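You operate a simulated robot arm through the tools that you are given. There is no shell and no other tool.

You are at the controls of a simulated two-armed robot. One attempt, no reset.

JOB
On the top of the plank bench, fold the blue cloth in half, so that its two long edges meet.

It is judged by the outcome, as a careful person would: the job done as asked, and still so three seconds after it is handed in. It fails if anything else is knocked over, pushed out of place, dropped, spilled or broken. Flat cloth is picked up by pressing the open fingertips on it (5 to 10 N) and closing them slowly along it; thin cloth reads only 2 to 8 mm in the jaws.

ROBOT AND FRAMES
Two 6-joint arms with two-finger parallel grippers on one trunk, on a base that moves. Base frame: it is fixed to the floor where the robot stands at the start and does not move with it; the origin is under the middle of the robot, x ahead of it, y to its left, z up. Units: m, degrees, N and s.
The left shoulder is at the start at [-0.107, 0.177, 0.71], the right one opposite. With the tool pointing down near the work surface each hand reaches from about 0.1 to 0.68 m from the robot's upright axis, wherever it stands, measured 20 degrees to its own side. Places, roughly: blue cloth [-0.75, 2.5, 0.75]; top of the plank bench [-0.9, 2.9, 0.8]. Payload 1.57 kg a hand.
The tool frame of a hand sits at the grasp point between the pads (the TCP): z along the fingers, y along the line on which they close. The tips reach 0.03 m beyond it. The gripper opens to 0.08 m. The fingers are 0.017 m wide and 0.012 m thick; the gripper's body (0.04 by 0.082 m) begins 0.08 m behind the TCP.
Orientation is that of the tool frame in the base frame, as a unit quaternion [w, x, y, z]. With the fingers straight down and closing along the base's y, the tool's x points along the base's -x, its y along +y and its z along -z.

CONTROLS
- The arms move only by the tool move_arm. It takes "left_series", "right_series" or both (then of equal length, played together; a hand with none holds still); each is text: rows parted by semicolons, each of 6 numbers parted by spaces: the shift along the tool's x, y, z in cm, then the turn, a rotation vector about the tool's x, y, z in degrees. In form: x y z ax ay az; .... A call has 1 to 20 rows; each row is the pose to reach, as a shift and turn from the pose commanded when the call began, along the tool's axes at that moment. "left_jaw" and "right_jaw" are, for a hand that has rows, the gripper command, from -1 (fully open) to 1 (shut), values between in proportion, set as the call begins (left out, the last holds). A row lasts 0.2 s, in which the tool goes at most 0.05 m and 8.6 degrees; a call with a longer step from one row to the next is refused whole, and so is a gripper value outside its range. A pose out of reach is approached as far as the arm can. The call stops where the force on the tool passes 40 N (or 10 N more than at its start, if that is more) or the arm is blocked; 0.2 s more then pass. The fingers move at their own pace (about 0.072 m/s each) and stop on an object; they squeeze with about 39 N. The grip force told is the motor's: it shows also when the fingers shut on nothing. Time passes only in rows, and 0.2 s behind the last, so rows that repeat a pose let the fingers close. The reply holds the time, the measured pose of the TCP, the force on the tool along the base axes, the opening and the grip force, in the units named above and with some noise, with the torque about the TCP (base axes, N m) and any sound that the robot's microphone picked up.
- Cameras (640 x 400 px; columns grow to the right, rows downward): "scene" is now at [0.0509, 0.0049, 1.4371]; the picture's right is [0.06, -1.00, 0.00], its down [-0.66, -0.04, -0.75] and it looks along [0.74, 0.05, -0.67] (base axes); focal length 292 px, centre (320, 200). "left" rides on the left gripper at [0.072, 0.007, -0.122] in its tool frame; the picture's right is [-0.09, 1.00, 0.00], its down [-0.84, -0.08, -0.54] and it looks along [-0.54, -0.05, 0.84] (tool axes); focal length 238 px, centre (320, 200). "right" rides on the right gripper at [0.072, -0.007, -0.122] in its tool frame; the picture's right is [0.09, 1.00, 0.00], its down [-0.84, 0.08, -0.54] and it looks along [-0.54, 0.05, 0.84] (tool axes); focal length 238 px, centre (320, 200). There is no depth. A picture from a camera that has moved, and an enlarged one, comes with that camera's place and axes in the base frame and with its lens.
- capture(camera): a new picture of that camera. No time passes.
- lift_body(by): moves the trunk up (or, below 0, down) by that many m; the arms and the scene camera ride with it, the base frame stays. It gives what a move gives, with no picture.
- drive_base(legs): drives the robot by 1 to 6 legs, each [ahead, left, turn to the left] in m, m and degrees, along the robot's own axes; the way and the turn of a leg run together, so that a leg with both is an arc; at most 1.5 m and 180 degrees a leg. The arms and the cameras ride along, it lands a little off, and it stops where it bumps. It gives what a move gives.
- turn_head(pan, tilt): turns the head with the scene camera to pan (to the left, within 143 degrees either way) and tilt (down, from -29 to 69), counted from straight ahead of the robot (the tilt from the chest, where the trunk bows). It gives what a move gives.
- inspect(camera, box): a new picture of the part [left, top, right, bottom] of that camera's present view, enlarged. No time passes.
- finish_job(): hands the job in; it is judged then, once.

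Nothing tells you exact positions but the pictures and the camera data. Unless the task says otherwise, let go and move clear before handing in.

The tools are called after "Request:" by a JSON object that holds its "fn" and its "kwargs". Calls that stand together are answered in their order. move_arm: Moves the arms, as the interface text tells. Its arguments: {"type":"object","properties":{"left_series":{"type":"string"},"left_jaw":{"type":"number"},"right_series":{"type":"string"},"right_jaw":{"type":"number"}},"required":[]} The other tools are called the same way: lift_body (by) moves the trunk up or down; drive_base (legs) drives the base; turn_head (pan, tilt) turns the head that bears the scene camera; capture (camera) takes a picture; inspect (camera, box) takes an enlarged picture of a part of a camera's view; finish_job () hands the job in.

At the start:

```text
time_s: 0.0
left_position: [0.478, 0.2464, 1.035]
left_ee_rot: [0.0, -0.001, 1.0, 0.0]
left_ft_force: [-0.5, -0.3, 0.0]
left_torque: [-0.01, -0.01, 0.0]
left_gripper_width: 0.0801
left_gripper_force: 0.1
right_position: [0.4517, -0.1536, 0.9572]
right_ee_rot: [0.0, 0.0, 1.0, 0.0]
right_ft_force: [0.6, 0.9, -1.0]
right_torque: [0.03, 0.0, -0.01]
right_gripper_width: 0.0799
right_gripper_force: 0.0
trunk travel left (down, up): [-0.15, 0.178]
robot x, y, heading: [-0.0013, -0.0026, 0.2]
head pan, tilt (commanded): [3.5, 41.8]
```

scene: 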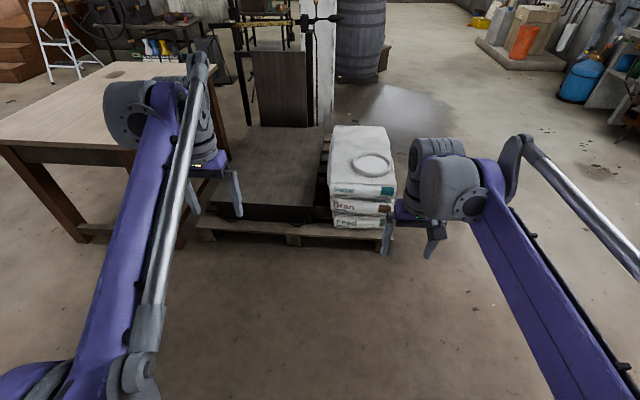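
right: 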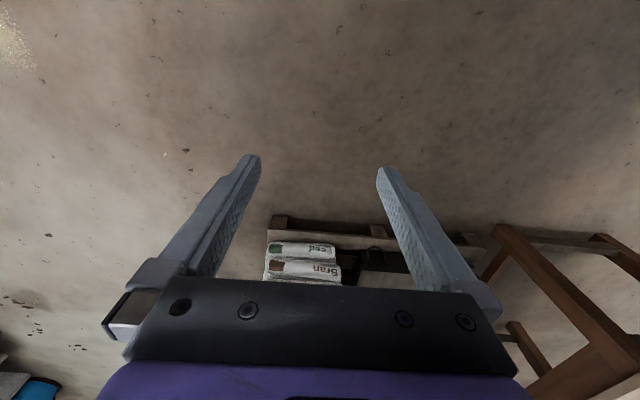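
left: 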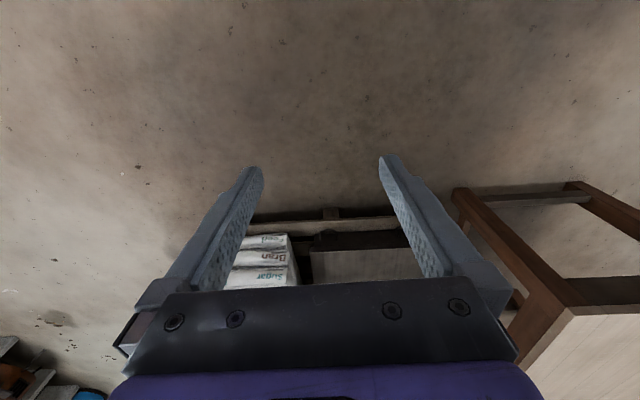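

I see a table ahead-left, a pallet with sacks ahead; the bench with the cloth should be to my left and slightly behind (around [-0.8, 2.6]). I'll turn the head left to look at it.

Request:
{"fn": "turn_head", "kwargs": {"pan": 105, "tilt": 25}}

Request:
{"fn": "capture", "kwargs": {"camera": "scene"}}

```text
time_s: 1.8
left_position: [0.4771, 0.246, 1.0351]
left_ee_rot: [0.0, 0.0, 1.0, 0.0]
left_ft_force: [0.2, -0.3, -0.3]
left_torque: [-0.03, 0.02, -0.02]
left_gripper_width: 0.0801
left_gripper_force: 0.0
right_position: [0.4522, -0.1537, 0.9574]
right_ee_rot: [0.0, 0.0, 1.0, 0.0]
right_ft_force: [0.5, -0.4, 0.3]
right_torque: [-0.02, -0.01, 0.02]
right_gripper_width: 0.0799
right_gripper_force: 0.0
trunk travel left (down, up): [-0.15, 0.178]
robot x, y, heading: [0.0003, 0.0013, -0.0]
head pan, tilt (commanded): [105.0, 25.0]
```

```text
taken
camera scene: at [-0.0565, 0.0888, 1.4631], right [0.97, 0.26, 0.0], down [0.11, -0.41, -0.91], along [-0.23, 0.88, -0.42], focal length 292 px, centre (320, 200)
```

scene: 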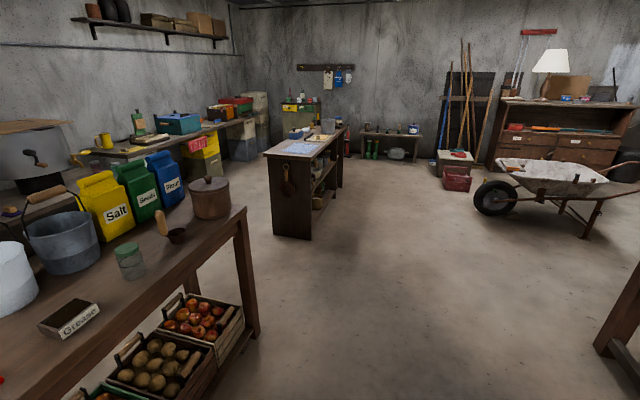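

The bench stands ahead of this view with a light-blue cloth near its close end, and other items further along it. I'll enlarge it.

Request:
{"fn": "inspect", "kwargs": {"camera": "scene", "box": [240, 90, 380, 250]}}

```text
2.50 times, centred on (310, 170) of scene
camera zoom: at [-0.0565, 0.0888, 1.4631], right [0.97, 0.26, 0.0], down [0.11, -0.41, -0.91], along [-0.23, 0.88, -0.42], focal length 729 px, centre (345, 275)
```

zoom: 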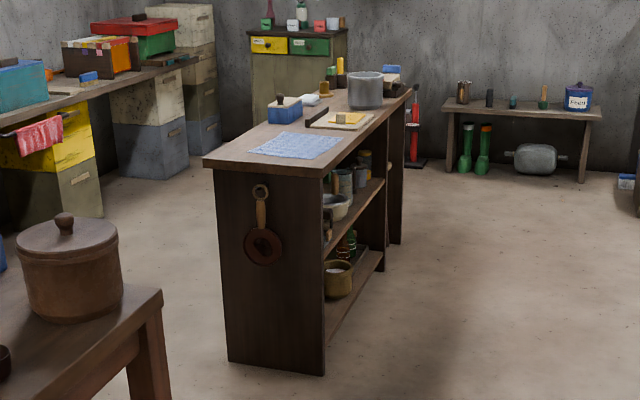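

The bench is about x −1.18…−0.70, y 2.33…3.80 and the cloth lies roughly at x −1.08…−0.78, y 2.45…2.81. The open floor along x≈0 is clear, so I'll strafe there and turn toward the bench from its right (+x) side.

Request:
{"fn": "drive_base", "kwargs": {"legs": [[0.1, 1.3, 0], [0, 1.33, 0], [0, 0, 90], [0, 0, 90]]}}

Request:
{"fn": "turn_head", "kwargs": {"pan": 0, "tilt": 35}}

Request:
{"fn": "capture", "kwargs": {"camera": "scene"}}

```text
time_s: 32.4
left_position: [-0.3534, 2.3783, 1.0353]
left_ee_rot: [0.0, 1.0, -0.008, 0.0]
left_ft_force: [0.6, 0.7, 0.1]
left_torque: [-0.02, 0.02, -0.04]
left_gripper_width: 0.0801
left_gripper_force: 0.0
right_position: [-0.3212, 2.7755, 0.9565]
right_ee_rot: [0.0, 1.0, -0.007, 0.0]
right_ft_force: [0.0, 0.2, -0.4]
right_torque: [0.02, 0.0, -0.02]
right_gripper_width: 0.0801
right_gripper_force: 0.0
trunk travel left (down, up): [-0.15, 0.178]
robot x, y, heading: [0.1291, 2.6182, 179.1]
head pan, tilt (commanded): [105.0, 25.0]
```

```text
time_s: 34.2
left_position: [-0.3528, 2.3782, 1.0359]
left_ee_rot: [0.0, 1.0, -0.008, 0.0]
left_ft_force: [-0.1, -0.2, 0.0]
left_torque: [0.0, -0.01, 0.02]
left_gripper_width: 0.0801
left_gripper_force: 0.0
right_position: [-0.3214, 2.7779, 0.9573]
right_ee_rot: [0.0, 1.0, -0.008, 0.001]
right_ft_force: [0.0, 0.1, 0.3]
right_torque: [0.01, 0.02, -0.05]
right_gripper_width: 0.0797
right_gripper_force: 0.0
trunk travel left (down, up): [-0.15, 0.178]
robot x, y, heading: [0.1305, 2.6187, 179.0]
head pan, tilt (commanded): [0.0, 35.0]
```

```text
taken
camera scene: at [0.0726, 2.6171, 1.4473], right [0.01, 1.0, 0.0], down [0.57, -0.01, -0.82], along [-0.82, 0.01, -0.57], focal length 292 px, centre (320, 200)
```

scene: 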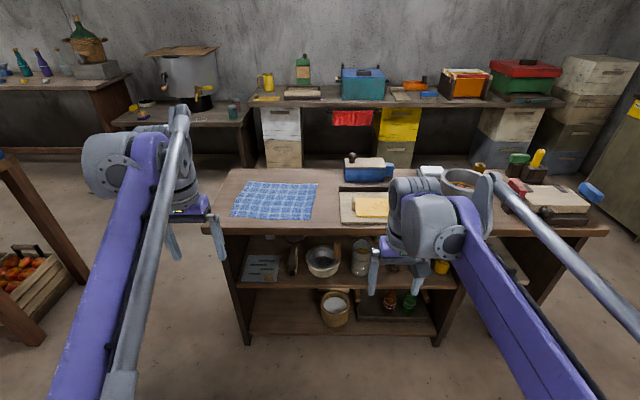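

Request:
{"fn": "inspect", "kwargs": {"camera": "scene", "box": [200, 145, 400, 270]}}

```text
3.20 times, centred on (300, 208) of scene
camera zoom: at [0.0726, 2.6171, 1.4473], right [0.01, 1.0, 0.0], down [0.57, -0.01, -0.82], along [-0.82, 0.01, -0.57], focal length 933 px, centre (384, 176)
```

zoom: 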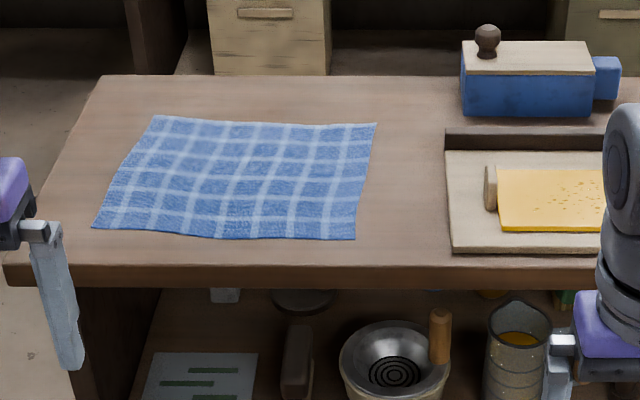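

The cloth is about 0.30 m (along y) by 0.245 m (along x): corners near (-1.005, 2.327), (-0.981, 2.626), (-0.736, 2.599), (-0.762, 2.302), with the bench top at z≈0.80; the long edges are the near and far ones. Before approaching I'll look down to see how far my base sticks out.

Request:
{"fn": "turn_head", "kwargs": {"pan": 0, "tilt": 69}}

Request:
{"fn": "capture", "kwargs": {"camera": "scene"}}

```text
time_s: 35.2
left_position: [-0.354, 2.3774, 1.036]
left_ee_rot: [0.0, 1.0, -0.008, 0.0]
left_ft_force: [-1.2, -0.5, -0.4]
left_torque: [0.01, 0.0, -0.01]
left_gripper_width: 0.0799
left_gripper_force: 0.0
right_position: [-0.3213, 2.7777, 0.9583]
right_ee_rot: [-0.001, 1.0, -0.008, 0.001]
right_ft_force: [0.9, -0.6, 0.6]
right_torque: [0.0, -0.02, 0.01]
right_gripper_width: 0.0801
right_gripper_force: 0.0
trunk travel left (down, up): [-0.15, 0.178]
robot x, y, heading: [0.1276, 2.6152, 179.2]
head pan, tilt (commanded): [0.0, 68.8]
```

```text
taken
camera scene: at [0.1047, 2.6166, 1.4037], right [0.02, 1.0, 0.0], down [0.93, -0.01, -0.36], along [-0.36, 0.01, -0.93], focal length 292 px, centre (320, 200)
```

scene: 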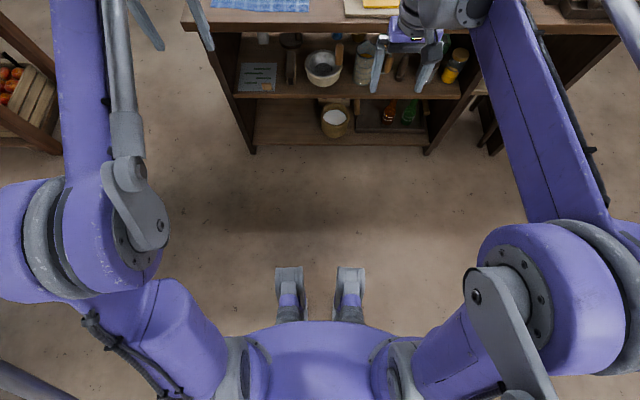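

My feet reach only about 0.2 m ahead of my axis, so there's room to come close. I'll strafe left, turn to match the cloth's slight rotation (about 174°), and drive most of the way in.

Request:
{"fn": "drive_base", "kwargs": {"legs": [[0, 0.26, -5.2], [0.38, 0, 0]]}}

Request:
{"fn": "turn_head", "kwargs": {"pan": 0, "tilt": 50}}

Request:
{"fn": "capture", "kwargs": {"camera": "scene"}}

```text
time_s: 40.1
left_position: [-0.7606, 2.2034, 1.0345]
left_ee_rot: [0.0, 0.999, -0.053, 0.0]
left_ft_force: [0.3, -0.7, 0.0]
left_torque: [0.0, -0.01, 0.0]
left_gripper_width: 0.0797
left_gripper_force: 0.2
right_position: [-0.6934, 2.5984, 0.9586]
right_ee_rot: [0.0, 0.999, -0.052, 0.0]
right_ft_force: [0.1, 0.0, -0.5]
right_torque: [0.01, 0.01, -0.01]
right_gripper_width: 0.0801
right_gripper_force: 0.0
trunk travel left (down, up): [-0.15, 0.178]
robot x, y, heading: [-0.2615, 2.3976, 174.0]
head pan, tilt (commanded): [0.0, 68.8]
```

```text
time_s: 40.9
left_position: [-0.7601, 2.2025, 1.0357]
left_ee_rot: [0.0, 0.999, -0.053, -0.001]
left_ft_force: [-0.1, 0.0, -0.4]
left_torque: [-0.02, 0.02, 0.01]
left_gripper_width: 0.0798
left_gripper_force: 0.0
right_position: [-0.6927, 2.5978, 0.9583]
right_ee_rot: [0.0, 0.999, -0.053, 0.0]
right_ft_force: [0.0, -0.4, 0.9]
right_torque: [0.01, 0.02, -0.02]
right_gripper_width: 0.0799
right_gripper_force: 0.1
trunk travel left (down, up): [-0.15, 0.178]
robot x, y, heading: [-0.2573, 2.3987, 174.1]
head pan, tilt (commanded): [0.0, 50.0]
```

```text
taken
camera scene: at [-0.3035, 2.4027, 1.4255], right [0.1, 0.99, 0.0], down [0.76, -0.08, -0.64], along [-0.64, 0.07, -0.77], focal length 292 px, centre (320, 200)
```

scene: 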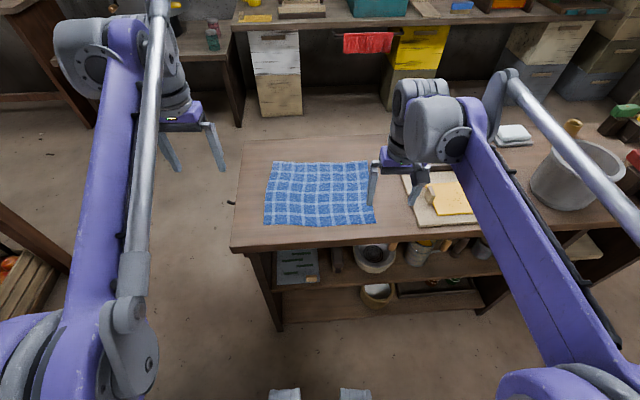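

The cloth corners are now consistent at z≈0.80: near edge from (-0.754, 2.304) to (-0.729, 2.594), far edge from (-0.996, 2.327) to (-0.972, 2.623). I'll go the last 10 cm forward.

Request:
{"fn": "drive_base", "kwargs": {"legs": [[0.105, 0, 0]]}}

Request:
{"fn": "capture", "kwargs": {"camera": "scene"}}

Request:
{"fn": "capture", "kwargs": {"camera": "left"}}

Request:
{"fn": "capture", "kwargs": {"camera": "right"}}

```text
time_s: 42.1
left_position: [-0.8621, 2.2129, 1.0349]
left_ee_rot: [0.0, 0.999, -0.052, 0.0]
left_ft_force: [-0.5, 0.4, -1.0]
left_torque: [0.02, -0.04, 0.02]
left_gripper_width: 0.0797
left_gripper_force: 0.0
right_position: [-0.7963, 2.607, 0.9578]
right_ee_rot: [0.0, 0.999, -0.051, 0.0]
right_ft_force: [-0.4, -0.7, -0.3]
right_torque: [-0.01, -0.03, 0.0]
right_gripper_width: 0.0801
right_gripper_force: 0.2
trunk travel left (down, up): [-0.15, 0.178]
robot x, y, heading: [-0.3607, 2.4068, 174.2]
head pan, tilt (commanded): [0.0, 50.0]
```

```text
taken
camera scene: at [-0.4075, 2.4134, 1.4256], right [0.1, 0.99, 0.0], down [0.76, -0.08, -0.64], along [-0.64, 0.07, -0.77], focal length 292 px, centre (320, 200)
```

scene: 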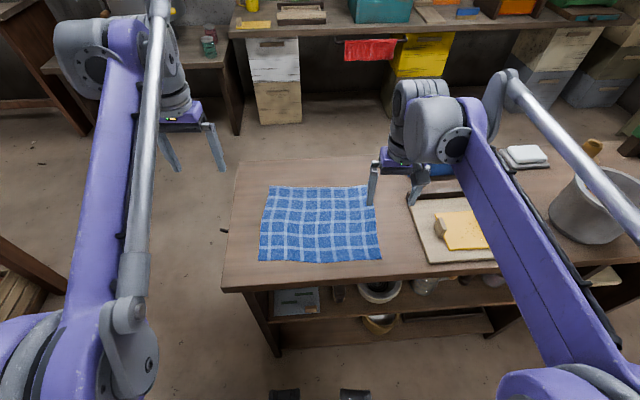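

```text
taken
camera left: at [-0.7939, 2.2004, 1.1571], right [-0.19, -0.98, 0.0], down [-0.82, 0.16, 0.54], along [-0.53, 0.1, -0.84], focal length 238 px, centre (320, 200)
```

left: 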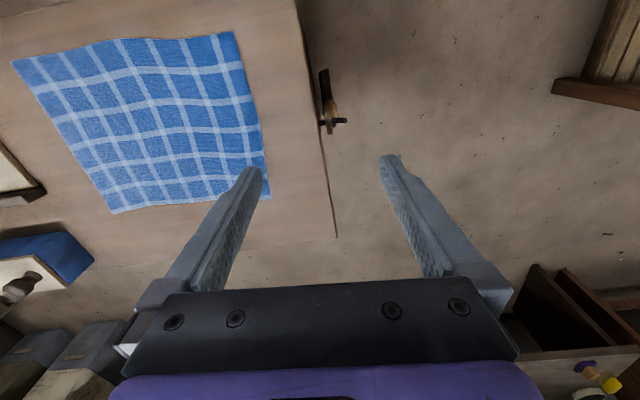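

```text
taken
camera right: at [-0.7245, 2.6083, 1.0794], right [-0.01, -1.0, 0.0], down [-0.84, 0.01, 0.54], along [-0.54, 0.01, -0.84], focal length 238 px, centre (320, 200)
```

right: 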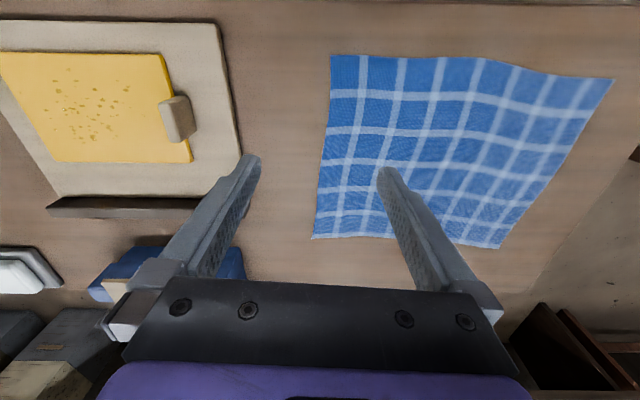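

Both cameras agree on the cloth corners within ~5 mm. I'll bring both hands above the near edge corners (TCP z≈0.90), fingers closing along the long edge and half-open, about 2 cm inside each corner.

Request:
{"fn": "move_arm", "kwargs": {"left_series": "1.4 -2.23 2.25 0 0 0; 2.8 -4.47 4.5 0 0 0; 4.2 -6.7 6.75 0 0 0; 5.6 -8.93 9.0 0 0 0; 7.0 -11.17 11.25 0 0 0; 8.4 -13.4 13.5 0 0 0; 8.4 -13.4 13.5 0 0 0", "right_series": "0.9 0.63 0.97 0 0 0; 1.8 1.27 1.93 0 0 0; 2.7 1.9 2.9 0 0 0; 3.6 2.53 3.87 0 0 0; 4.5 3.17 4.83 0 0 0; 5.4 3.8 5.8 0 0 0; 5.4 3.8 5.8 0 0 0", "left_jaw": 0.1, "right_jaw": 0.1}}

Request:
{"fn": "capture", "kwargs": {"camera": "scene"}}

Request:
{"fn": "capture", "kwargs": {"camera": "left"}}

Request:
{"fn": "capture", "kwargs": {"camera": "right"}}

```text
time_s: 43.7
left_position: [-0.765, 2.3402, 0.9004]
left_ee_rot: [0.0, 0.999, -0.052, -0.001]
left_ft_force: [0.3, 0.8, 0.1]
left_torque: [0.0, 0.02, -0.01]
left_gripper_width: 0.0361
left_gripper_force: 0.0
right_position: [-0.7453, 2.5659, 0.8995]
right_ee_rot: [0.0, 0.999, -0.051, 0.0]
right_ft_force: [-0.4, -1.0, 0.4]
right_torque: [0.01, 0.02, 0.02]
right_gripper_width: 0.0357
right_gripper_force: 0.0
trunk travel left (down, up): [-0.15, 0.178]
robot x, y, heading: [-0.3627, 2.4117, 174.2]
head pan, tilt (commanded): [0.0, 50.0]
```

```text
taken
camera scene: at [-0.4068, 2.4132, 1.4256], right [0.1, 0.99, 0.0], down [0.76, -0.08, -0.64], along [-0.64, 0.07, -0.77], focal length 292 px, centre (320, 200)
```

scene: 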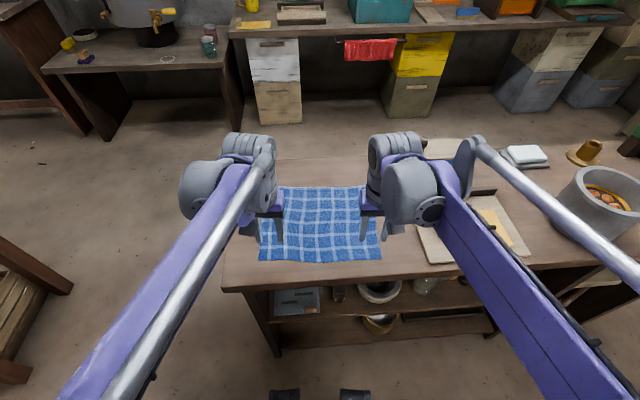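

```text
taken
camera left: at [-0.6957, 2.3268, 1.0225], right [-0.19, -0.98, 0.0], down [-0.82, 0.16, 0.54], along [-0.53, 0.1, -0.84], focal length 238 px, centre (320, 200)
```

left: 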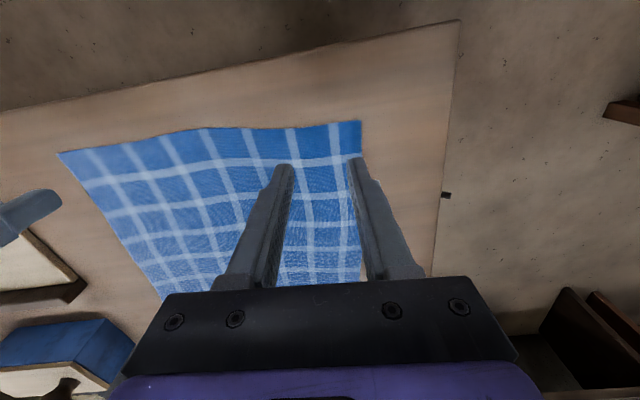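

```text
taken
camera right: at [-0.6739, 2.5657, 1.0211], right [-0.01, -1.0, 0.0], down [-0.84, 0.01, 0.54], along [-0.54, 0.01, -0.84], focal length 238 px, centre (320, 200)
```

right: 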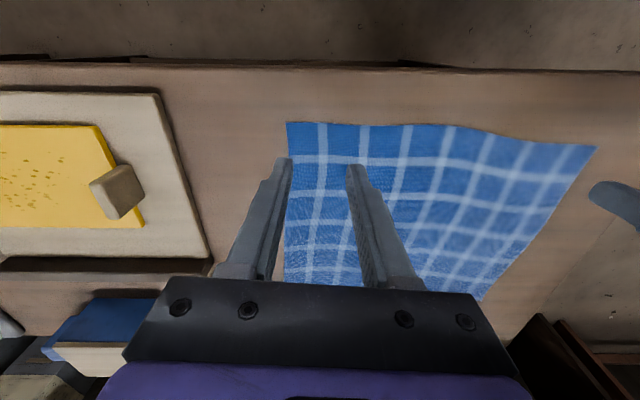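

Corners verified; the fingers sit just inside each near corner. Lowering both hands to just above the cloth.

Request:
{"fn": "move_arm", "kwargs": {"left_series": "-0.1 0 2.1 0 0 0; -0.2 0.1 4.2 0 0 0; -0.2 0.2 6.2 0 0 0; -0.2 0.2 6.4 0 0 0; -0.2 0.2 6.4 0 0 0", "right_series": "-0.1 0 2.1 0 0 0; -0.2 0.0 4.2 0 0 0; -0.2 0.0 6.2 0 0 0; -0.2 0.0 6.4 0 0 0; -0.2 0 6.4 0 0 0"}}

Request:
{"fn": "capture", "kwargs": {"camera": "left"}}

Request:
{"fn": "capture", "kwargs": {"camera": "right"}}

```text
time_s: 44.9
left_position: [-0.7679, 2.3371, 0.8359]
left_ee_rot: [0.0, 0.999, -0.051, -0.001]
left_ft_force: [0.4, -0.1, 0.6]
left_torque: [-0.01, 0.02, -0.03]
left_gripper_width: 0.036
left_gripper_force: 0.0
right_position: [-0.7497, 2.5649, 0.835]
right_ee_rot: [-0.001, 0.999, -0.051, 0.0]
right_ft_force: [0.5, 0.2, 0.1]
right_torque: [0.01, 0.02, 0.03]
right_gripper_width: 0.036
right_gripper_force: 0.2
trunk travel left (down, up): [-0.15, 0.178]
robot x, y, heading: [-0.3602, 2.41, 174.2]
head pan, tilt (commanded): [0.0, 50.0]
```

```text
taken
camera left: at [-0.6982, 2.3237, 0.9581], right [-0.19, -0.98, 0.0], down [-0.82, 0.16, 0.54], along [-0.53, 0.1, -0.84], focal length 238 px, centre (320, 200)
```

left: 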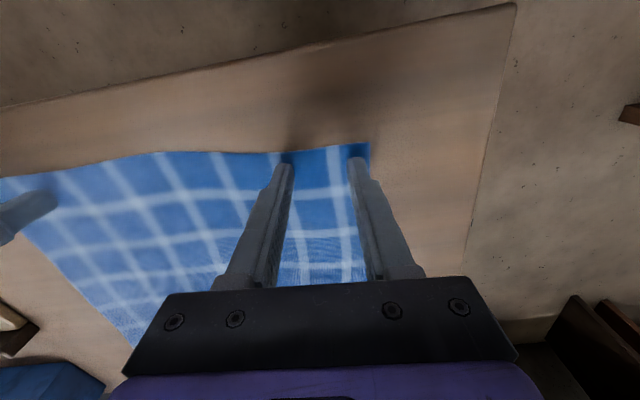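

```text
taken
camera right: at [-0.6764, 2.565, 0.9572], right [-0.01, -1.0, 0.0], down [-0.84, 0.01, 0.54], along [-0.54, 0.01, -0.84], focal length 238 px, centre (320, 200)
```

right: 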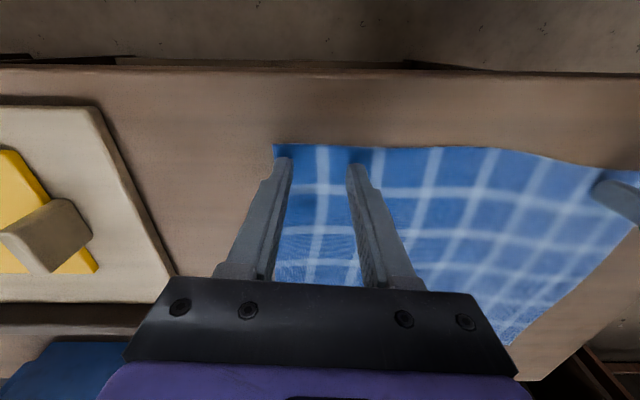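

Fingertips hover just inside the near edge. Now I press down slowly to find contact.

Request:
{"fn": "move_arm", "kwargs": {"left_series": "-0.3 0 0 0 0 0; -0.3 0 0.1 0 0 0; -0.3 0 0.2 0 0 0; -0.3 0 0.3 0 0 0; -0.3 0 0.4 0 0 0; -0.3 0 0.4 0 0 0", "right_series": "-0.3 0 0 0 0 0; -0.3 0 0.1 0 0 0; -0.3 0 0.2 0 0 0; -0.3 0 0.3 0 0 0; -0.3 0 0.4 0 0 0; -0.3 0 0.4 0 0 0"}}

```text
time_s: 46.3
left_position: [-0.7712, 2.3369, 0.8322]
left_ee_rot: [-0.001, 0.999, -0.052, 0.0]
left_ft_force: [-0.1, -0.2, 0.4]
left_torque: [0.02, -0.04, 0.02]
left_gripper_width: 0.0358
left_gripper_force: 0.0
right_position: [-0.7519, 2.5655, 0.8316]
right_ee_rot: [0.0, 0.999, -0.051, 0.0]
right_ft_force: [-2.7, 0.5, 10.1]
right_torque: [0.17, 0.01, 0.0]
right_gripper_width: 0.0358
right_gripper_force: 0.0
trunk travel left (down, up): [-0.15, 0.178]
robot x, y, heading: [-0.3618, 2.4105, 174.0]
head pan, tilt (commanded): [0.0, 50.0]
```

The right hand presses with ~10 N; the left isn't yet touching, so I lower it a little and ease the right slightly.

Request:
{"fn": "move_arm", "kwargs": {"left_series": "0 0 0.05 0 0 0; 0 0 0.1 0 0 0; 0 0 0.1 0 0 0", "right_series": "0 0 -0.01 0 0 0; 0 0 -0.02 0 0 0; 0 0 -0.02 0 0 0"}}

```text
time_s: 47.1
left_position: [-0.7707, 2.3371, 0.8309]
left_ee_rot: [0.0, 0.999, -0.052, 0.0]
left_ft_force: [-3.0, 0.4, 9.8]
left_torque: [-0.05, 0.04, 0.01]
left_gripper_width: 0.0361
left_gripper_force: 0.0
right_position: [-0.7505, 2.5659, 0.8313]
right_ee_rot: [0.0, 0.999, -0.052, 0.0]
right_ft_force: [-1.3, -0.9, 3.6]
right_torque: [0.02, 0.01, 0.0]
right_gripper_width: 0.0359
right_gripper_force: 0.0
trunk travel left (down, up): [-0.15, 0.178]
robot x, y, heading: [-0.3637, 2.4118, 174.0]
head pan, tilt (commanded): [0.0, 50.0]
```

Contact on both. Now I close slowly in small jaw steps, shifting each hand inward so the inner finger stays put and the outer one gathers the cloth.

Request:
{"fn": "move_arm", "kwargs": {"left_series": "0 -0.1 -0.005 0 0 0; 0 -0.2 -0.005 0 0 0", "right_series": "0 0.1 0.01 0 0 0; 0 0.2 0.01 0 0 0", "left_jaw": 0.2, "right_jaw": 0.2}}

Request:
{"fn": "capture", "kwargs": {"camera": "left"}}

Request:
{"fn": "capture", "kwargs": {"camera": "right"}}

```text
time_s: 47.7
left_position: [-0.7701, 2.3373, 0.8312]
left_ee_rot: [0.0, 0.999, -0.052, -0.002]
left_ft_force: [-2.0, -1.7, 14.1]
left_torque: [-0.1, 0.04, -0.04]
left_gripper_width: 0.031
left_gripper_force: 0.1
right_position: [-0.75, 2.5636, 0.8312]
right_ee_rot: [0.0, 0.999, -0.051, 0.0]
right_ft_force: [0.2, 0.0, 0.3]
right_torque: [0.0, 0.02, -0.01]
right_gripper_width: 0.032
right_gripper_force: 0.1
trunk travel left (down, up): [-0.15, 0.178]
robot x, y, heading: [-0.362, 2.4092, 174.2]
head pan, tilt (commanded): [0.0, 50.0]
```

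```text
taken
camera left: at [-0.7005, 2.3248, 0.9536], right [-0.19, -0.98, 0.0], down [-0.82, 0.16, 0.54], along [-0.53, 0.1, -0.84], focal length 238 px, centre (320, 200)
```

left: 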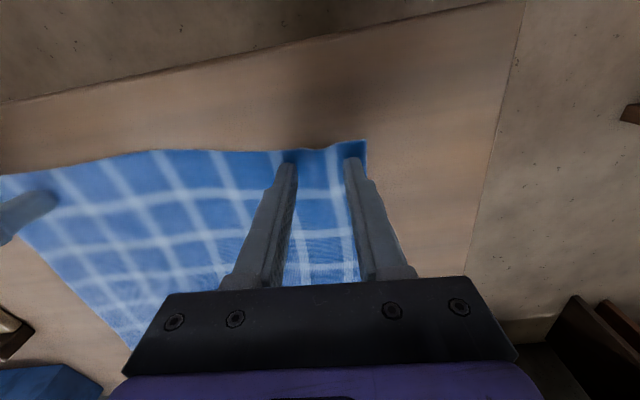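

```text
taken
camera right: at [-0.6786, 2.5634, 0.9539], right [-0.01, -1.0, 0.0], down [-0.84, 0.01, 0.54], along [-0.54, 0.01, -0.84], focal length 238 px, centre (320, 200)
```

right: 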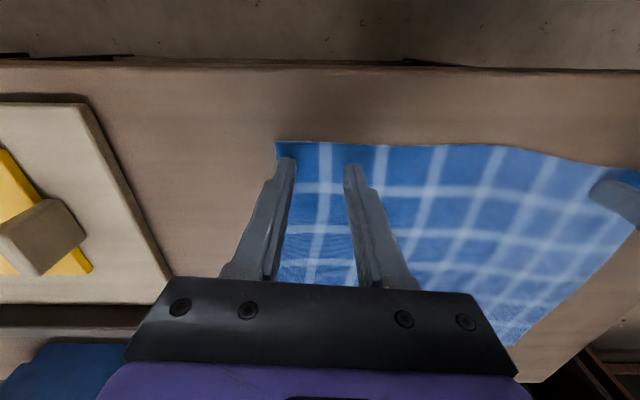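

The left cloth is starting to buckle; the right lost pressure. I'll press the right a bit more and relax the left slightly while continuing to close.

Request:
{"fn": "move_arm", "kwargs": {"left_series": "0 -0.1 -0.01 0 0 0; 0 -0.2 -0.02 0 0 0", "right_series": "0 0 0.03 0 0 0; 0 0.0 0.05 0 0 0", "left_jaw": 0.3, "right_jaw": 0.2}}

```text
time_s: 48.3
left_position: [-0.7702, 2.3417, 0.8326]
left_ee_rot: [0.001, 0.999, -0.051, 0.0]
left_ft_force: [-0.1, -0.8, 1.4]
left_torque: [0.02, 0.0, -0.03]
left_gripper_width: 0.028
left_gripper_force: 0.4
right_position: [-0.7513, 2.5642, 0.8321]
right_ee_rot: [0.0, 0.999, -0.051, 0.001]
right_ft_force: [0.5, 1.8, 6.4]
right_torque: [0.15, -0.03, -0.01]
right_gripper_width: 0.0323
right_gripper_force: 0.4
trunk travel left (down, up): [-0.15, 0.178]
robot x, y, heading: [-0.3641, 2.4077, 174.1]
head pan, tilt (commanded): [0.0, 50.0]
```

Request:
{"fn": "move_arm", "kwargs": {"left_series": "0 0 0.02 0 0 0; 0 -0.1 0.03 0 0 0; 0 -0.2 0.03 0 0 0", "right_series": "0 0 0.01 0 0 0; 0 0.1 0.01 0 0 0; 0 0.2 0.02 0 0 0", "left_jaw": 0.36, "right_jaw": 0.3}}

Request:
{"fn": "capture", "kwargs": {"camera": "left"}}

Request:
{"fn": "capture", "kwargs": {"camera": "right"}}

```text
time_s: 49.1
left_position: [-0.769, 2.3419, 0.8316]
left_ee_rot: [0.0, 0.999, -0.05, 0.0]
left_ft_force: [0.0, -1.2, 6.9]
left_torque: [-0.05, 0.02, 0.05]
left_gripper_width: 0.0263
left_gripper_force: 0.1
right_position: [-0.7504, 2.5606, 0.8319]
right_ee_rot: [0.0, 0.999, -0.052, 0.0]
right_ft_force: [0.9, -0.1, 7.4]
right_torque: [0.1, -0.02, -0.02]
right_gripper_width: 0.0274
right_gripper_force: 0.1
trunk travel left (down, up): [-0.15, 0.178]
robot x, y, heading: [-0.3625, 2.4078, 173.8]
head pan, tilt (commanded): [0.0, 50.0]
```

```text
taken
camera left: at [-0.7003, 2.3289, 0.9538], right [-0.19, -0.98, 0.0], down [-0.82, 0.16, 0.54], along [-0.53, 0.11, -0.84], focal length 238 px, centre (320, 200)
```

left: 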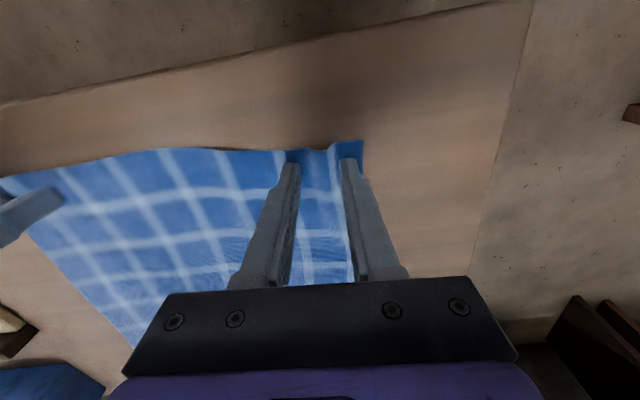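

```text
taken
camera right: at [-0.6786, 2.5605, 0.9534], right [-0.01, -1.0, 0.0], down [-0.84, 0.01, 0.54], along [-0.54, 0.01, -0.84], focal length 238 px, centre (320, 200)
```

right: 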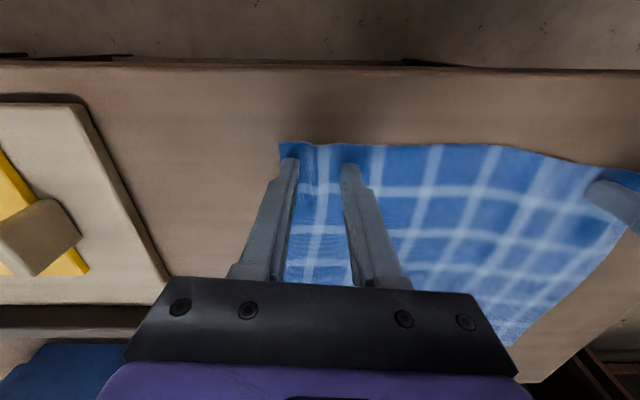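

Both sides are gathering with ~7 N. Continuing to close in steps.

Request:
{"fn": "move_arm", "kwargs": {"left_series": "0 -0.1 0 0 0 0; 0 -0.2 0.01 0 0 0", "right_series": "0 0.1 0 0 0 0; 0 0.2 0.0 0 0 0", "left_jaw": 0.45, "right_jaw": 0.4}}

Request:
{"fn": "inspect", "kwargs": {"camera": "left", "box": [220, 100, 420, 300]}}

Request:
{"fn": "inspect", "kwargs": {"camera": "right", "box": [220, 100, 420, 300]}}

```text
time_s: 49.7
left_position: [-0.7704, 2.3442, 0.8325]
left_ee_rot: [0.0, 0.999, -0.051, -0.001]
left_ft_force: [-0.1, -2.9, 8.7]
left_torque: [-0.09, -0.04, -0.01]
left_gripper_width: 0.0225
left_gripper_force: 0.3
right_position: [-0.7508, 2.559, 0.8325]
right_ee_rot: [0.0, 0.999, -0.051, -0.001]
right_ft_force: [0.1, 1.0, 2.7]
right_torque: [0.14, -0.01, -0.01]
right_gripper_width: 0.0245
right_gripper_force: 0.7
trunk travel left (down, up): [-0.15, 0.178]
robot x, y, heading: [-0.3668, 2.4091, 174.0]
head pan, tilt (commanded): [0.0, 50.0]
```

```text
2.00 times, centred on (320, 200) of left
camera zoom: at [-0.7002, 2.331, 0.9537], right [-0.19, -0.98, 0.0], down [-0.82, 0.16, 0.54], along [-0.53, 0.1, -0.84], focal length 477 px, centre (320, 200)
```

zoom: 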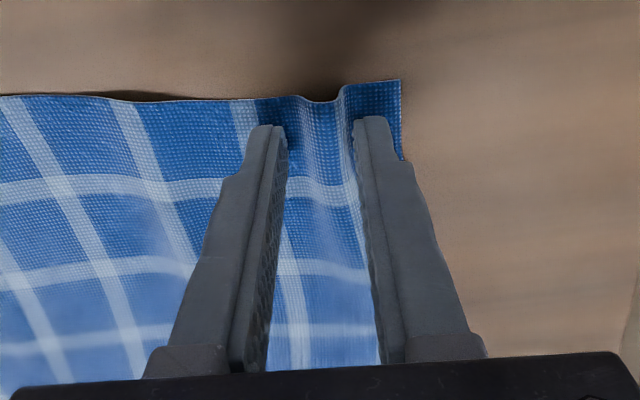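

```text
2.00 times, centred on (320, 200) of right
camera zoom: at [-0.6789, 2.5591, 0.9535], right [-0.01, -1.0, 0.0], down [-0.84, 0.01, 0.54], along [-0.54, 0.01, -0.84], focal length 477 px, centre (320, 200)
```

zoom: 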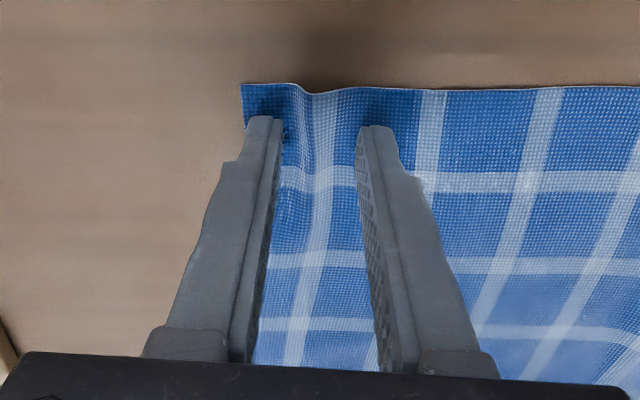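

Clear ridges are forming between the fingertips on both sides. I keep closing, with a touch more pressure on the right.

Request:
{"fn": "move_arm", "kwargs": {"left_series": "0 -0.1 0 0 0 0; 0 -0.2 0.0 0 0 0", "right_series": "0 0.1 0.02 0 0 0; 0 0.2 0.03 0 0 0", "left_jaw": 0.55, "right_jaw": 0.5}}

Request:
{"fn": "move_arm", "kwargs": {"left_series": "0 -0.1 0 0 0 0; 0 -0.2 0.01 0 0 0", "right_series": "0 0.1 0.0 0 0 0; 0 0.2 0.01 0 0 0", "left_jaw": 0.65, "right_jaw": 0.6}}

Request:
{"fn": "inspect", "kwargs": {"camera": "left", "box": [220, 100, 420, 300]}}

Request:
{"fn": "inspect", "kwargs": {"camera": "right", "box": [220, 100, 420, 300]}}

```text
time_s: 50.3
left_position: [-0.7694, 2.3457, 0.8323]
left_ee_rot: [0.0, 0.999, -0.052, -0.002]
left_ft_force: [-0.5, -0.9, 10.7]
left_torque: [-0.07, 0.0, -0.03]
left_gripper_width: 0.0169
left_gripper_force: 0.1
right_position: [-0.7521, 2.5569, 0.8311]
right_ee_rot: [-0.001, 0.999, -0.052, -0.001]
right_ft_force: [0.0, 0.2, 3.0]
right_torque: [0.05, 0.01, -0.01]
right_gripper_width: 0.0205
right_gripper_force: 0.3
trunk travel left (down, up): [-0.15, 0.178]
robot x, y, heading: [-0.3597, 2.4128, 174.1]
head pan, tilt (commanded): [0.0, 50.0]
```

```text
time_s: 50.9
left_position: [-0.7683, 2.3479, 0.8312]
left_ee_rot: [0.001, 0.999, -0.051, 0.0]
left_ft_force: [-1.6, -1.4, 7.9]
left_torque: [-0.08, 0.05, -0.02]
left_gripper_width: 0.0145
left_gripper_force: 0.8
right_position: [-0.7513, 2.5558, 0.8321]
right_ee_rot: [0.001, 0.999, -0.052, -0.001]
right_ft_force: [-0.8, -0.5, 9.2]
right_torque: [0.08, -0.03, 0.01]
right_gripper_width: 0.0156
right_gripper_force: 0.1
trunk travel left (down, up): [-0.15, 0.178]
robot x, y, heading: [-0.362, 2.4098, 174.2]
head pan, tilt (commanded): [0.0, 50.0]
```

```text
2.00 times, centred on (320, 200) of left
camera zoom: at [-0.6991, 2.3349, 0.9537], right [-0.19, -0.98, 0.0], down [-0.82, 0.16, 0.54], along [-0.53, 0.11, -0.84], focal length 477 px, centre (320, 200)
```

zoom: 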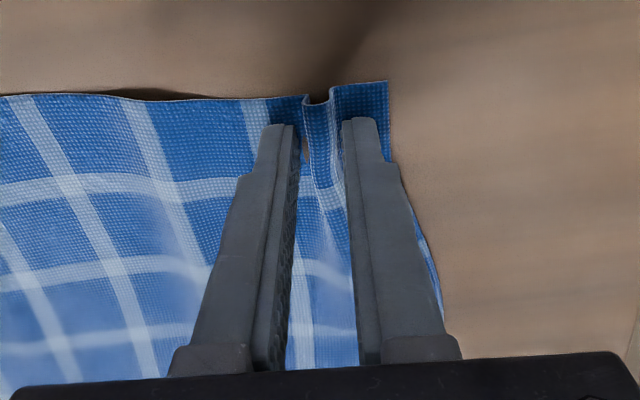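

```text
2.00 times, centred on (320, 200) of right
camera zoom: at [-0.6798, 2.5554, 0.9534], right [-0.01, -1.0, 0.0], down [-0.84, 0.01, 0.54], along [-0.54, 0.01, -0.84], focal length 477 px, centre (320, 200)
```

zoom: 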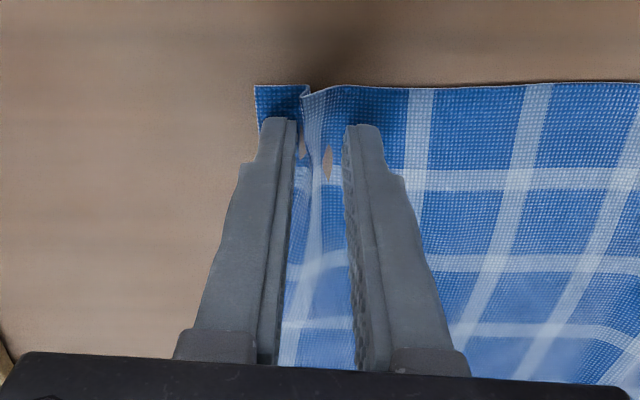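

Ridges are well formed. I finish closing in a few more steps.

Request:
{"fn": "move_arm", "kwargs": {"left_series": "0 -0.1 0 0 0 0; 0 -0.2 0.01 0 0 0", "right_series": "0 0.1 0.0 0 0 0; 0 0.2 0.0 0 0 0", "left_jaw": 0.75, "right_jaw": 0.7}}

Request:
{"fn": "move_arm", "kwargs": {"left_series": "0 -0.1 0 0 0 0; 0 -0.2 0.01 0 0 0", "right_series": "0 0.1 0.0 0 0 0; 0 0.2 0.01 0 0 0", "left_jaw": 0.85, "right_jaw": 0.8}}

Request:
{"fn": "move_arm", "kwargs": {"left_series": "0 -0.1 0 0 0 0; 0 -0.15 0.0 0 0 0", "right_series": "0 0.1 0.0 0 0 0; 0 0.2 0.0 0 0 0", "left_jaw": 0.93, "right_jaw": 0.9}}

Request:
{"fn": "move_arm", "kwargs": {"left_series": "0 -0.05 0 0 0 0; 0 -0.1 0.0 0 0 0; 0 -0.1 0.0 0 0 0; 0 -0.1 0.0 0 0 0", "right_series": "0 0.05 0.0 0 0 0; 0 0.1 0.0 0 0 0; 0 0.1 0.0 0 0 0; 0 0.1 0.0 0 0 0", "left_jaw": 1, "right_jaw": 1}}

Request:
{"fn": "inspect", "kwargs": {"camera": "left", "box": [220, 100, 420, 300]}}

Request:
{"fn": "inspect", "kwargs": {"camera": "right", "box": [220, 100, 420, 300]}}

```text
time_s: 51.5
left_position: [-0.7677, 2.35, 0.8309]
left_ee_rot: [-0.001, 0.999, -0.052, -0.001]
left_ft_force: [0.5, -2.4, 9.3]
left_torque: [-0.12, -0.01, 0.02]
left_gripper_width: 0.0105
left_gripper_force: 0.1
right_position: [-0.7518, 2.5533, 0.8316]
right_ee_rot: [0.0, 0.999, -0.052, -0.001]
right_ft_force: [0.7, 1.6, 14.6]
right_torque: [0.16, -0.02, -0.01]
right_gripper_width: 0.012
right_gripper_force: 0.6
trunk travel left (down, up): [-0.15, 0.178]
robot x, y, heading: [-0.3614, 2.4111, 174.2]
head pan, tilt (commanded): [0.0, 50.0]
```

```text
time_s: 52.1
left_position: [-0.7685, 2.3521, 0.8318]
left_ee_rot: [0.0, 0.999, -0.051, -0.001]
left_ft_force: [0.3, -1.6, 6.5]
left_torque: [-0.06, 0.01, 0.0]
left_gripper_width: 0.0071
left_gripper_force: 26.1
right_position: [-0.7529, 2.5528, 0.8308]
right_ee_rot: [0.0, 0.999, -0.052, -0.002]
right_ft_force: [-1.4, 3.6, 19.4]
right_torque: [0.21, 0.03, -0.01]
right_gripper_width: 0.0089
right_gripper_force: 0.1
trunk travel left (down, up): [-0.15, 0.178]
robot x, y, heading: [-0.3623, 2.4115, 173.9]
head pan, tilt (commanded): [0.0, 50.0]
```

```text
time_s: 52.8
left_position: [-0.7682, 2.3547, 0.8318]
left_ee_rot: [0.001, 0.999, -0.052, -0.001]
left_ft_force: [0.7, -0.2, 8.2]
left_torque: [-0.04, 0.0, 0.02]
left_gripper_width: 0.007
left_gripper_force: 26.1
right_position: [-0.7516, 2.5505, 0.8314]
right_ee_rot: [0.0, 0.999, -0.052, -0.001]
right_ft_force: [-0.4, 2.2, 16.5]
right_torque: [0.08, -0.03, 0.04]
right_gripper_width: 0.0023
right_gripper_force: 16.6
trunk travel left (down, up): [-0.15, 0.178]
robot x, y, heading: [-0.3633, 2.4107, 174.1]
head pan, tilt (commanded): [0.0, 50.0]
stopped in row 2 (right hand): the force on the tool passed its limit at 42 N (the readings are from after the stop); the commanded pose is now the measured one
```

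```text
time_s: 53.8
left_position: [-0.768, 2.3561, 0.8316]
left_ee_rot: [0.0, 0.999, -0.051, 0.0]
left_ft_force: [-1.7, -2.4, 11.7]
left_torque: [-0.14, -0.02, -0.01]
left_gripper_width: 0.0068
left_gripper_force: 26.2
right_position: [-0.7519, 2.5493, 0.8315]
right_ee_rot: [-0.001, 0.999, -0.051, -0.001]
right_ft_force: [-1.8, 7.2, 28.9]
right_torque: [0.3, 0.03, 0.02]
right_gripper_width: 0.0019
right_gripper_force: 23.5
trunk travel left (down, up): [-0.15, 0.178]
robot x, y, heading: [-0.3642, 2.409, 174.4]
head pan, tilt (commanded): [0.0, 50.0]
```

```text
2.00 times, centred on (320, 200) of left
camera zoom: at [-0.6982, 2.343, 0.9536], right [-0.19, -0.98, 0.0], down [-0.82, 0.16, 0.54], along [-0.53, 0.11, -0.84], focal length 477 px, centre (320, 200)
```

zoom: 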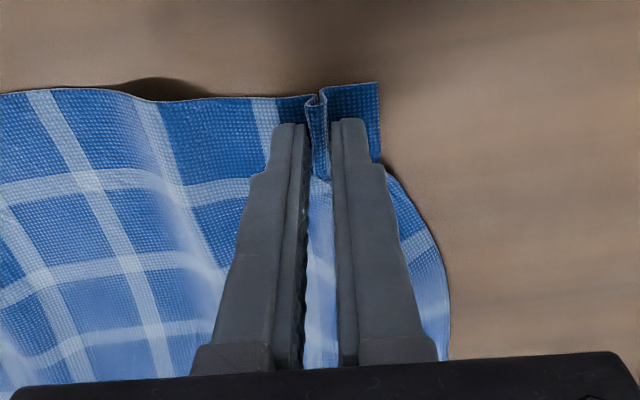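

```text
2.00 times, centred on (320, 200) of right
camera zoom: at [-0.6795, 2.549, 0.9531], right [-0.01, -1.0, 0.0], down [-0.84, 0.01, 0.54], along [-0.54, 0.01, -0.84], focal length 477 px, centre (320, 200)
```

zoom: 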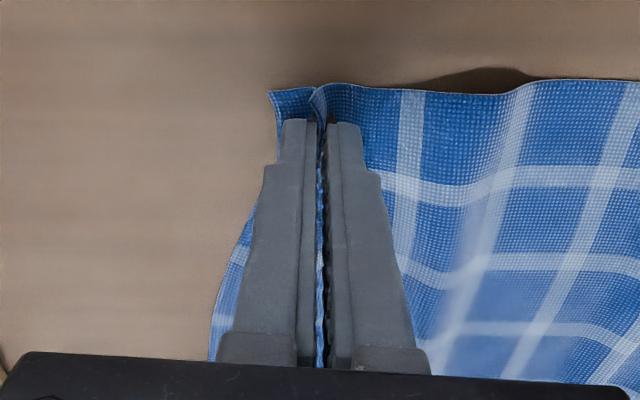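

Both jaws hold cloth (6.8 mm and 1.9 mm). I'll lift 2 cm and check that both corners come along.

Request:
{"fn": "move_arm", "kwargs": {"left_series": "0 0 -0.3 0 0 0; 0 0 -0.8 0 0 0; 0 0 -1.4 0 0 0; 0 0 -2.0 0 0 0; 0 0 -2.0 0 0 0", "right_series": "0 0 -0.3 0 0 0; 0 0 -0.8 0 0 0; 0 0 -1.4 0 0 0; 0 0 -2.0 0 0 0; 0 0 -2.0 0 0 0"}}

Request:
{"fn": "capture", "kwargs": {"camera": "left"}}

Request:
{"fn": "capture", "kwargs": {"camera": "right"}}

Request:
{"fn": "inspect", "kwargs": {"camera": "scene", "box": [200, 150, 440, 300]}}

```text
time_s: 55.0
left_position: [-0.7689, 2.3554, 0.8505]
left_ee_rot: [0.0, 0.999, -0.051, -0.001]
left_ft_force: [-0.1, 0.2, -0.1]
left_torque: [0.05, 0.02, 0.01]
left_gripper_width: 0.0071
left_gripper_force: 26.2
right_position: [-0.755, 2.5488, 0.8509]
right_ee_rot: [0.0, 0.999, -0.052, -0.001]
right_ft_force: [0.7, -0.2, -0.6]
right_torque: [-0.02, 0.02, 0.0]
right_gripper_width: 0.0021
right_gripper_force: 23.5
trunk travel left (down, up): [-0.15, 0.178]
robot x, y, heading: [-0.3652, 2.41, 174.1]
head pan, tilt (commanded): [0.0, 50.0]
```

```text
taken
camera left: at [-0.6994, 2.3422, 0.9725], right [-0.19, -0.98, 0.0], down [-0.82, 0.16, 0.54], along [-0.53, 0.11, -0.84], focal length 238 px, centre (320, 200)
```

left: 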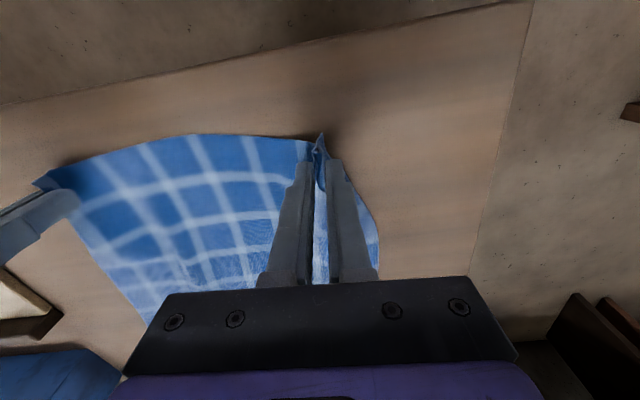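

```text
taken
camera right: at [-0.6818, 2.5486, 0.9724], right [-0.01, -1.0, 0.0], down [-0.84, 0.01, 0.54], along [-0.54, 0.01, -0.84], focal length 238 px, centre (320, 200)
```

right: 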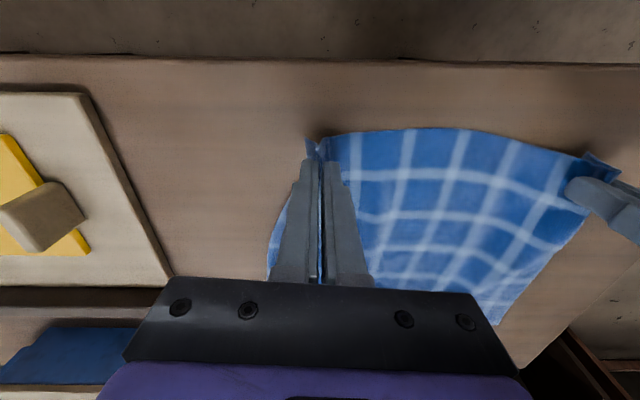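

```text
2.67 times, centred on (320, 225) of scene
camera zoom: at [-0.4067, 2.4134, 1.4256], right [0.1, 0.99, 0.0], down [0.76, -0.08, -0.64], along [-0.64, 0.07, -0.77], focal length 777 px, centre (320, 133)
```

zoom: 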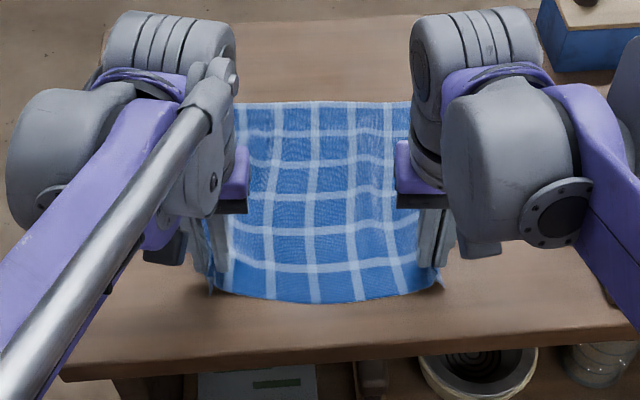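

Both near corners are held and lifted. I'll spread the hands slightly and carry the near edge up and forward in an arc to about the middle of the fold, then check.

Request:
{"fn": "move_arm", "kwargs": {"left_series": "-0.3 0.1 -1.0 0 0 0; -0.7 0.2 -2.0 0 0 0; -1.3 0.3 -3.0 0 0 0; -2.0 0.4 -3.9 0 0 0; -2.8 0.5 -4.8 0 0 0; -3.7 0.5 -5.6 0 0 0; -4.7 0.5 -6.3 0 0 0; -5.8 0.5 -6.9 0 0 0; -7.0 0.5 -7.3 0 0 0; -8.2 0.5 -7.5 0 0 0; -9.4 0.5 -7.5 0 0 0; -10.5 0.5 -7.4 0 0 0; -10.5 0.5 -7.4 0 0 0", "right_series": "-0.3 -0.1 -1.0 0 0 0; -0.7 -0.2 -2.0 0 0 0; -1.3 -0.3 -3.0 0 0 0; -2.0 -0.4 -3.9 0 0 0; -2.8 -0.5 -4.8 0 0 0; -3.7 -0.5 -5.6 0 0 0; -4.7 -0.5 -6.3 0 0 0; -5.8 -0.5 -6.9 0 0 0; -7.0 -0.5 -7.3 0 0 0; -8.2 -0.5 -7.5 0 0 0; -9.4 -0.5 -7.5 0 0 0; -10.5 -0.5 -7.4 0 0 0; -10.5 -0.5 -7.4 0 0 0"}}

Request:
{"fn": "capture", "kwargs": {"camera": "left"}}

Request:
{"fn": "capture", "kwargs": {"camera": "right"}}

Request:
{"fn": "inspect", "kwargs": {"camera": "scene", "box": [200, 130, 440, 280]}}

```text
time_s: 57.8
left_position: [-0.8746, 2.3603, 0.9241]
left_ee_rot: [0.0, 0.999, -0.052, 0.0]
left_ft_force: [-0.1, 0.2, 0.2]
left_torque: [0.03, 0.0, 0.0]
left_gripper_width: 0.0069
left_gripper_force: 26.3
right_position: [-0.8571, 2.5643, 0.9239]
right_ee_rot: [-0.001, 0.999, -0.051, -0.002]
right_ft_force: [-0.2, 0.7, -0.2]
right_torque: [-0.02, 0.04, -0.02]
right_gripper_width: 0.0019
right_gripper_force: 23.4
trunk travel left (down, up): [-0.15, 0.178]
robot x, y, heading: [-0.365, 2.413, 173.9]
head pan, tilt (commanded): [0.0, 50.0]
```

```text
taken
camera left: at [-0.8048, 2.3481, 1.0472], right [-0.19, -0.98, 0.0], down [-0.82, 0.16, 0.54], along [-0.53, 0.11, -0.84], focal length 238 px, centre (320, 200)
```

left: 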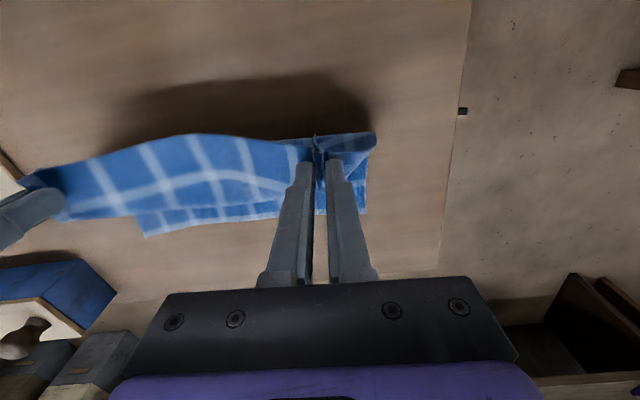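

```text
taken
camera right: at [-0.7846, 2.5645, 1.0468], right [-0.01, -1.0, 0.0], down [-0.84, 0.01, 0.54], along [-0.54, 0.01, -0.84], focal length 238 px, centre (320, 200)
```

right: 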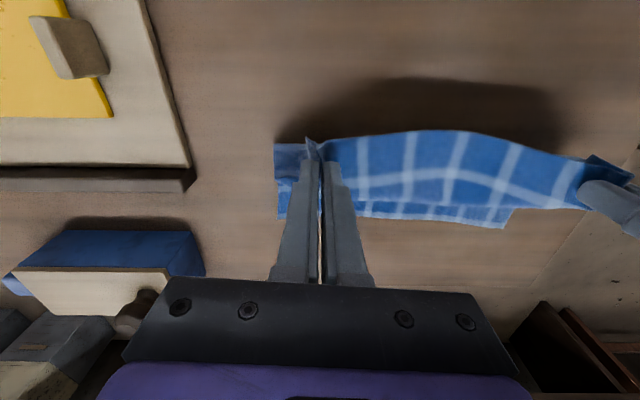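

```text
2.67 times, centred on (320, 205) of scene
camera zoom: at [-0.4062, 2.4134, 1.4256], right [0.1, 0.99, 0.0], down [0.76, -0.08, -0.64], along [-0.64, 0.07, -0.77], focal length 777 px, centre (320, 187)
```

zoom: 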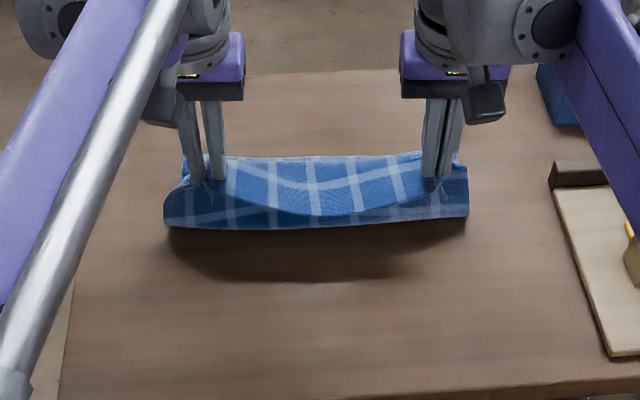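

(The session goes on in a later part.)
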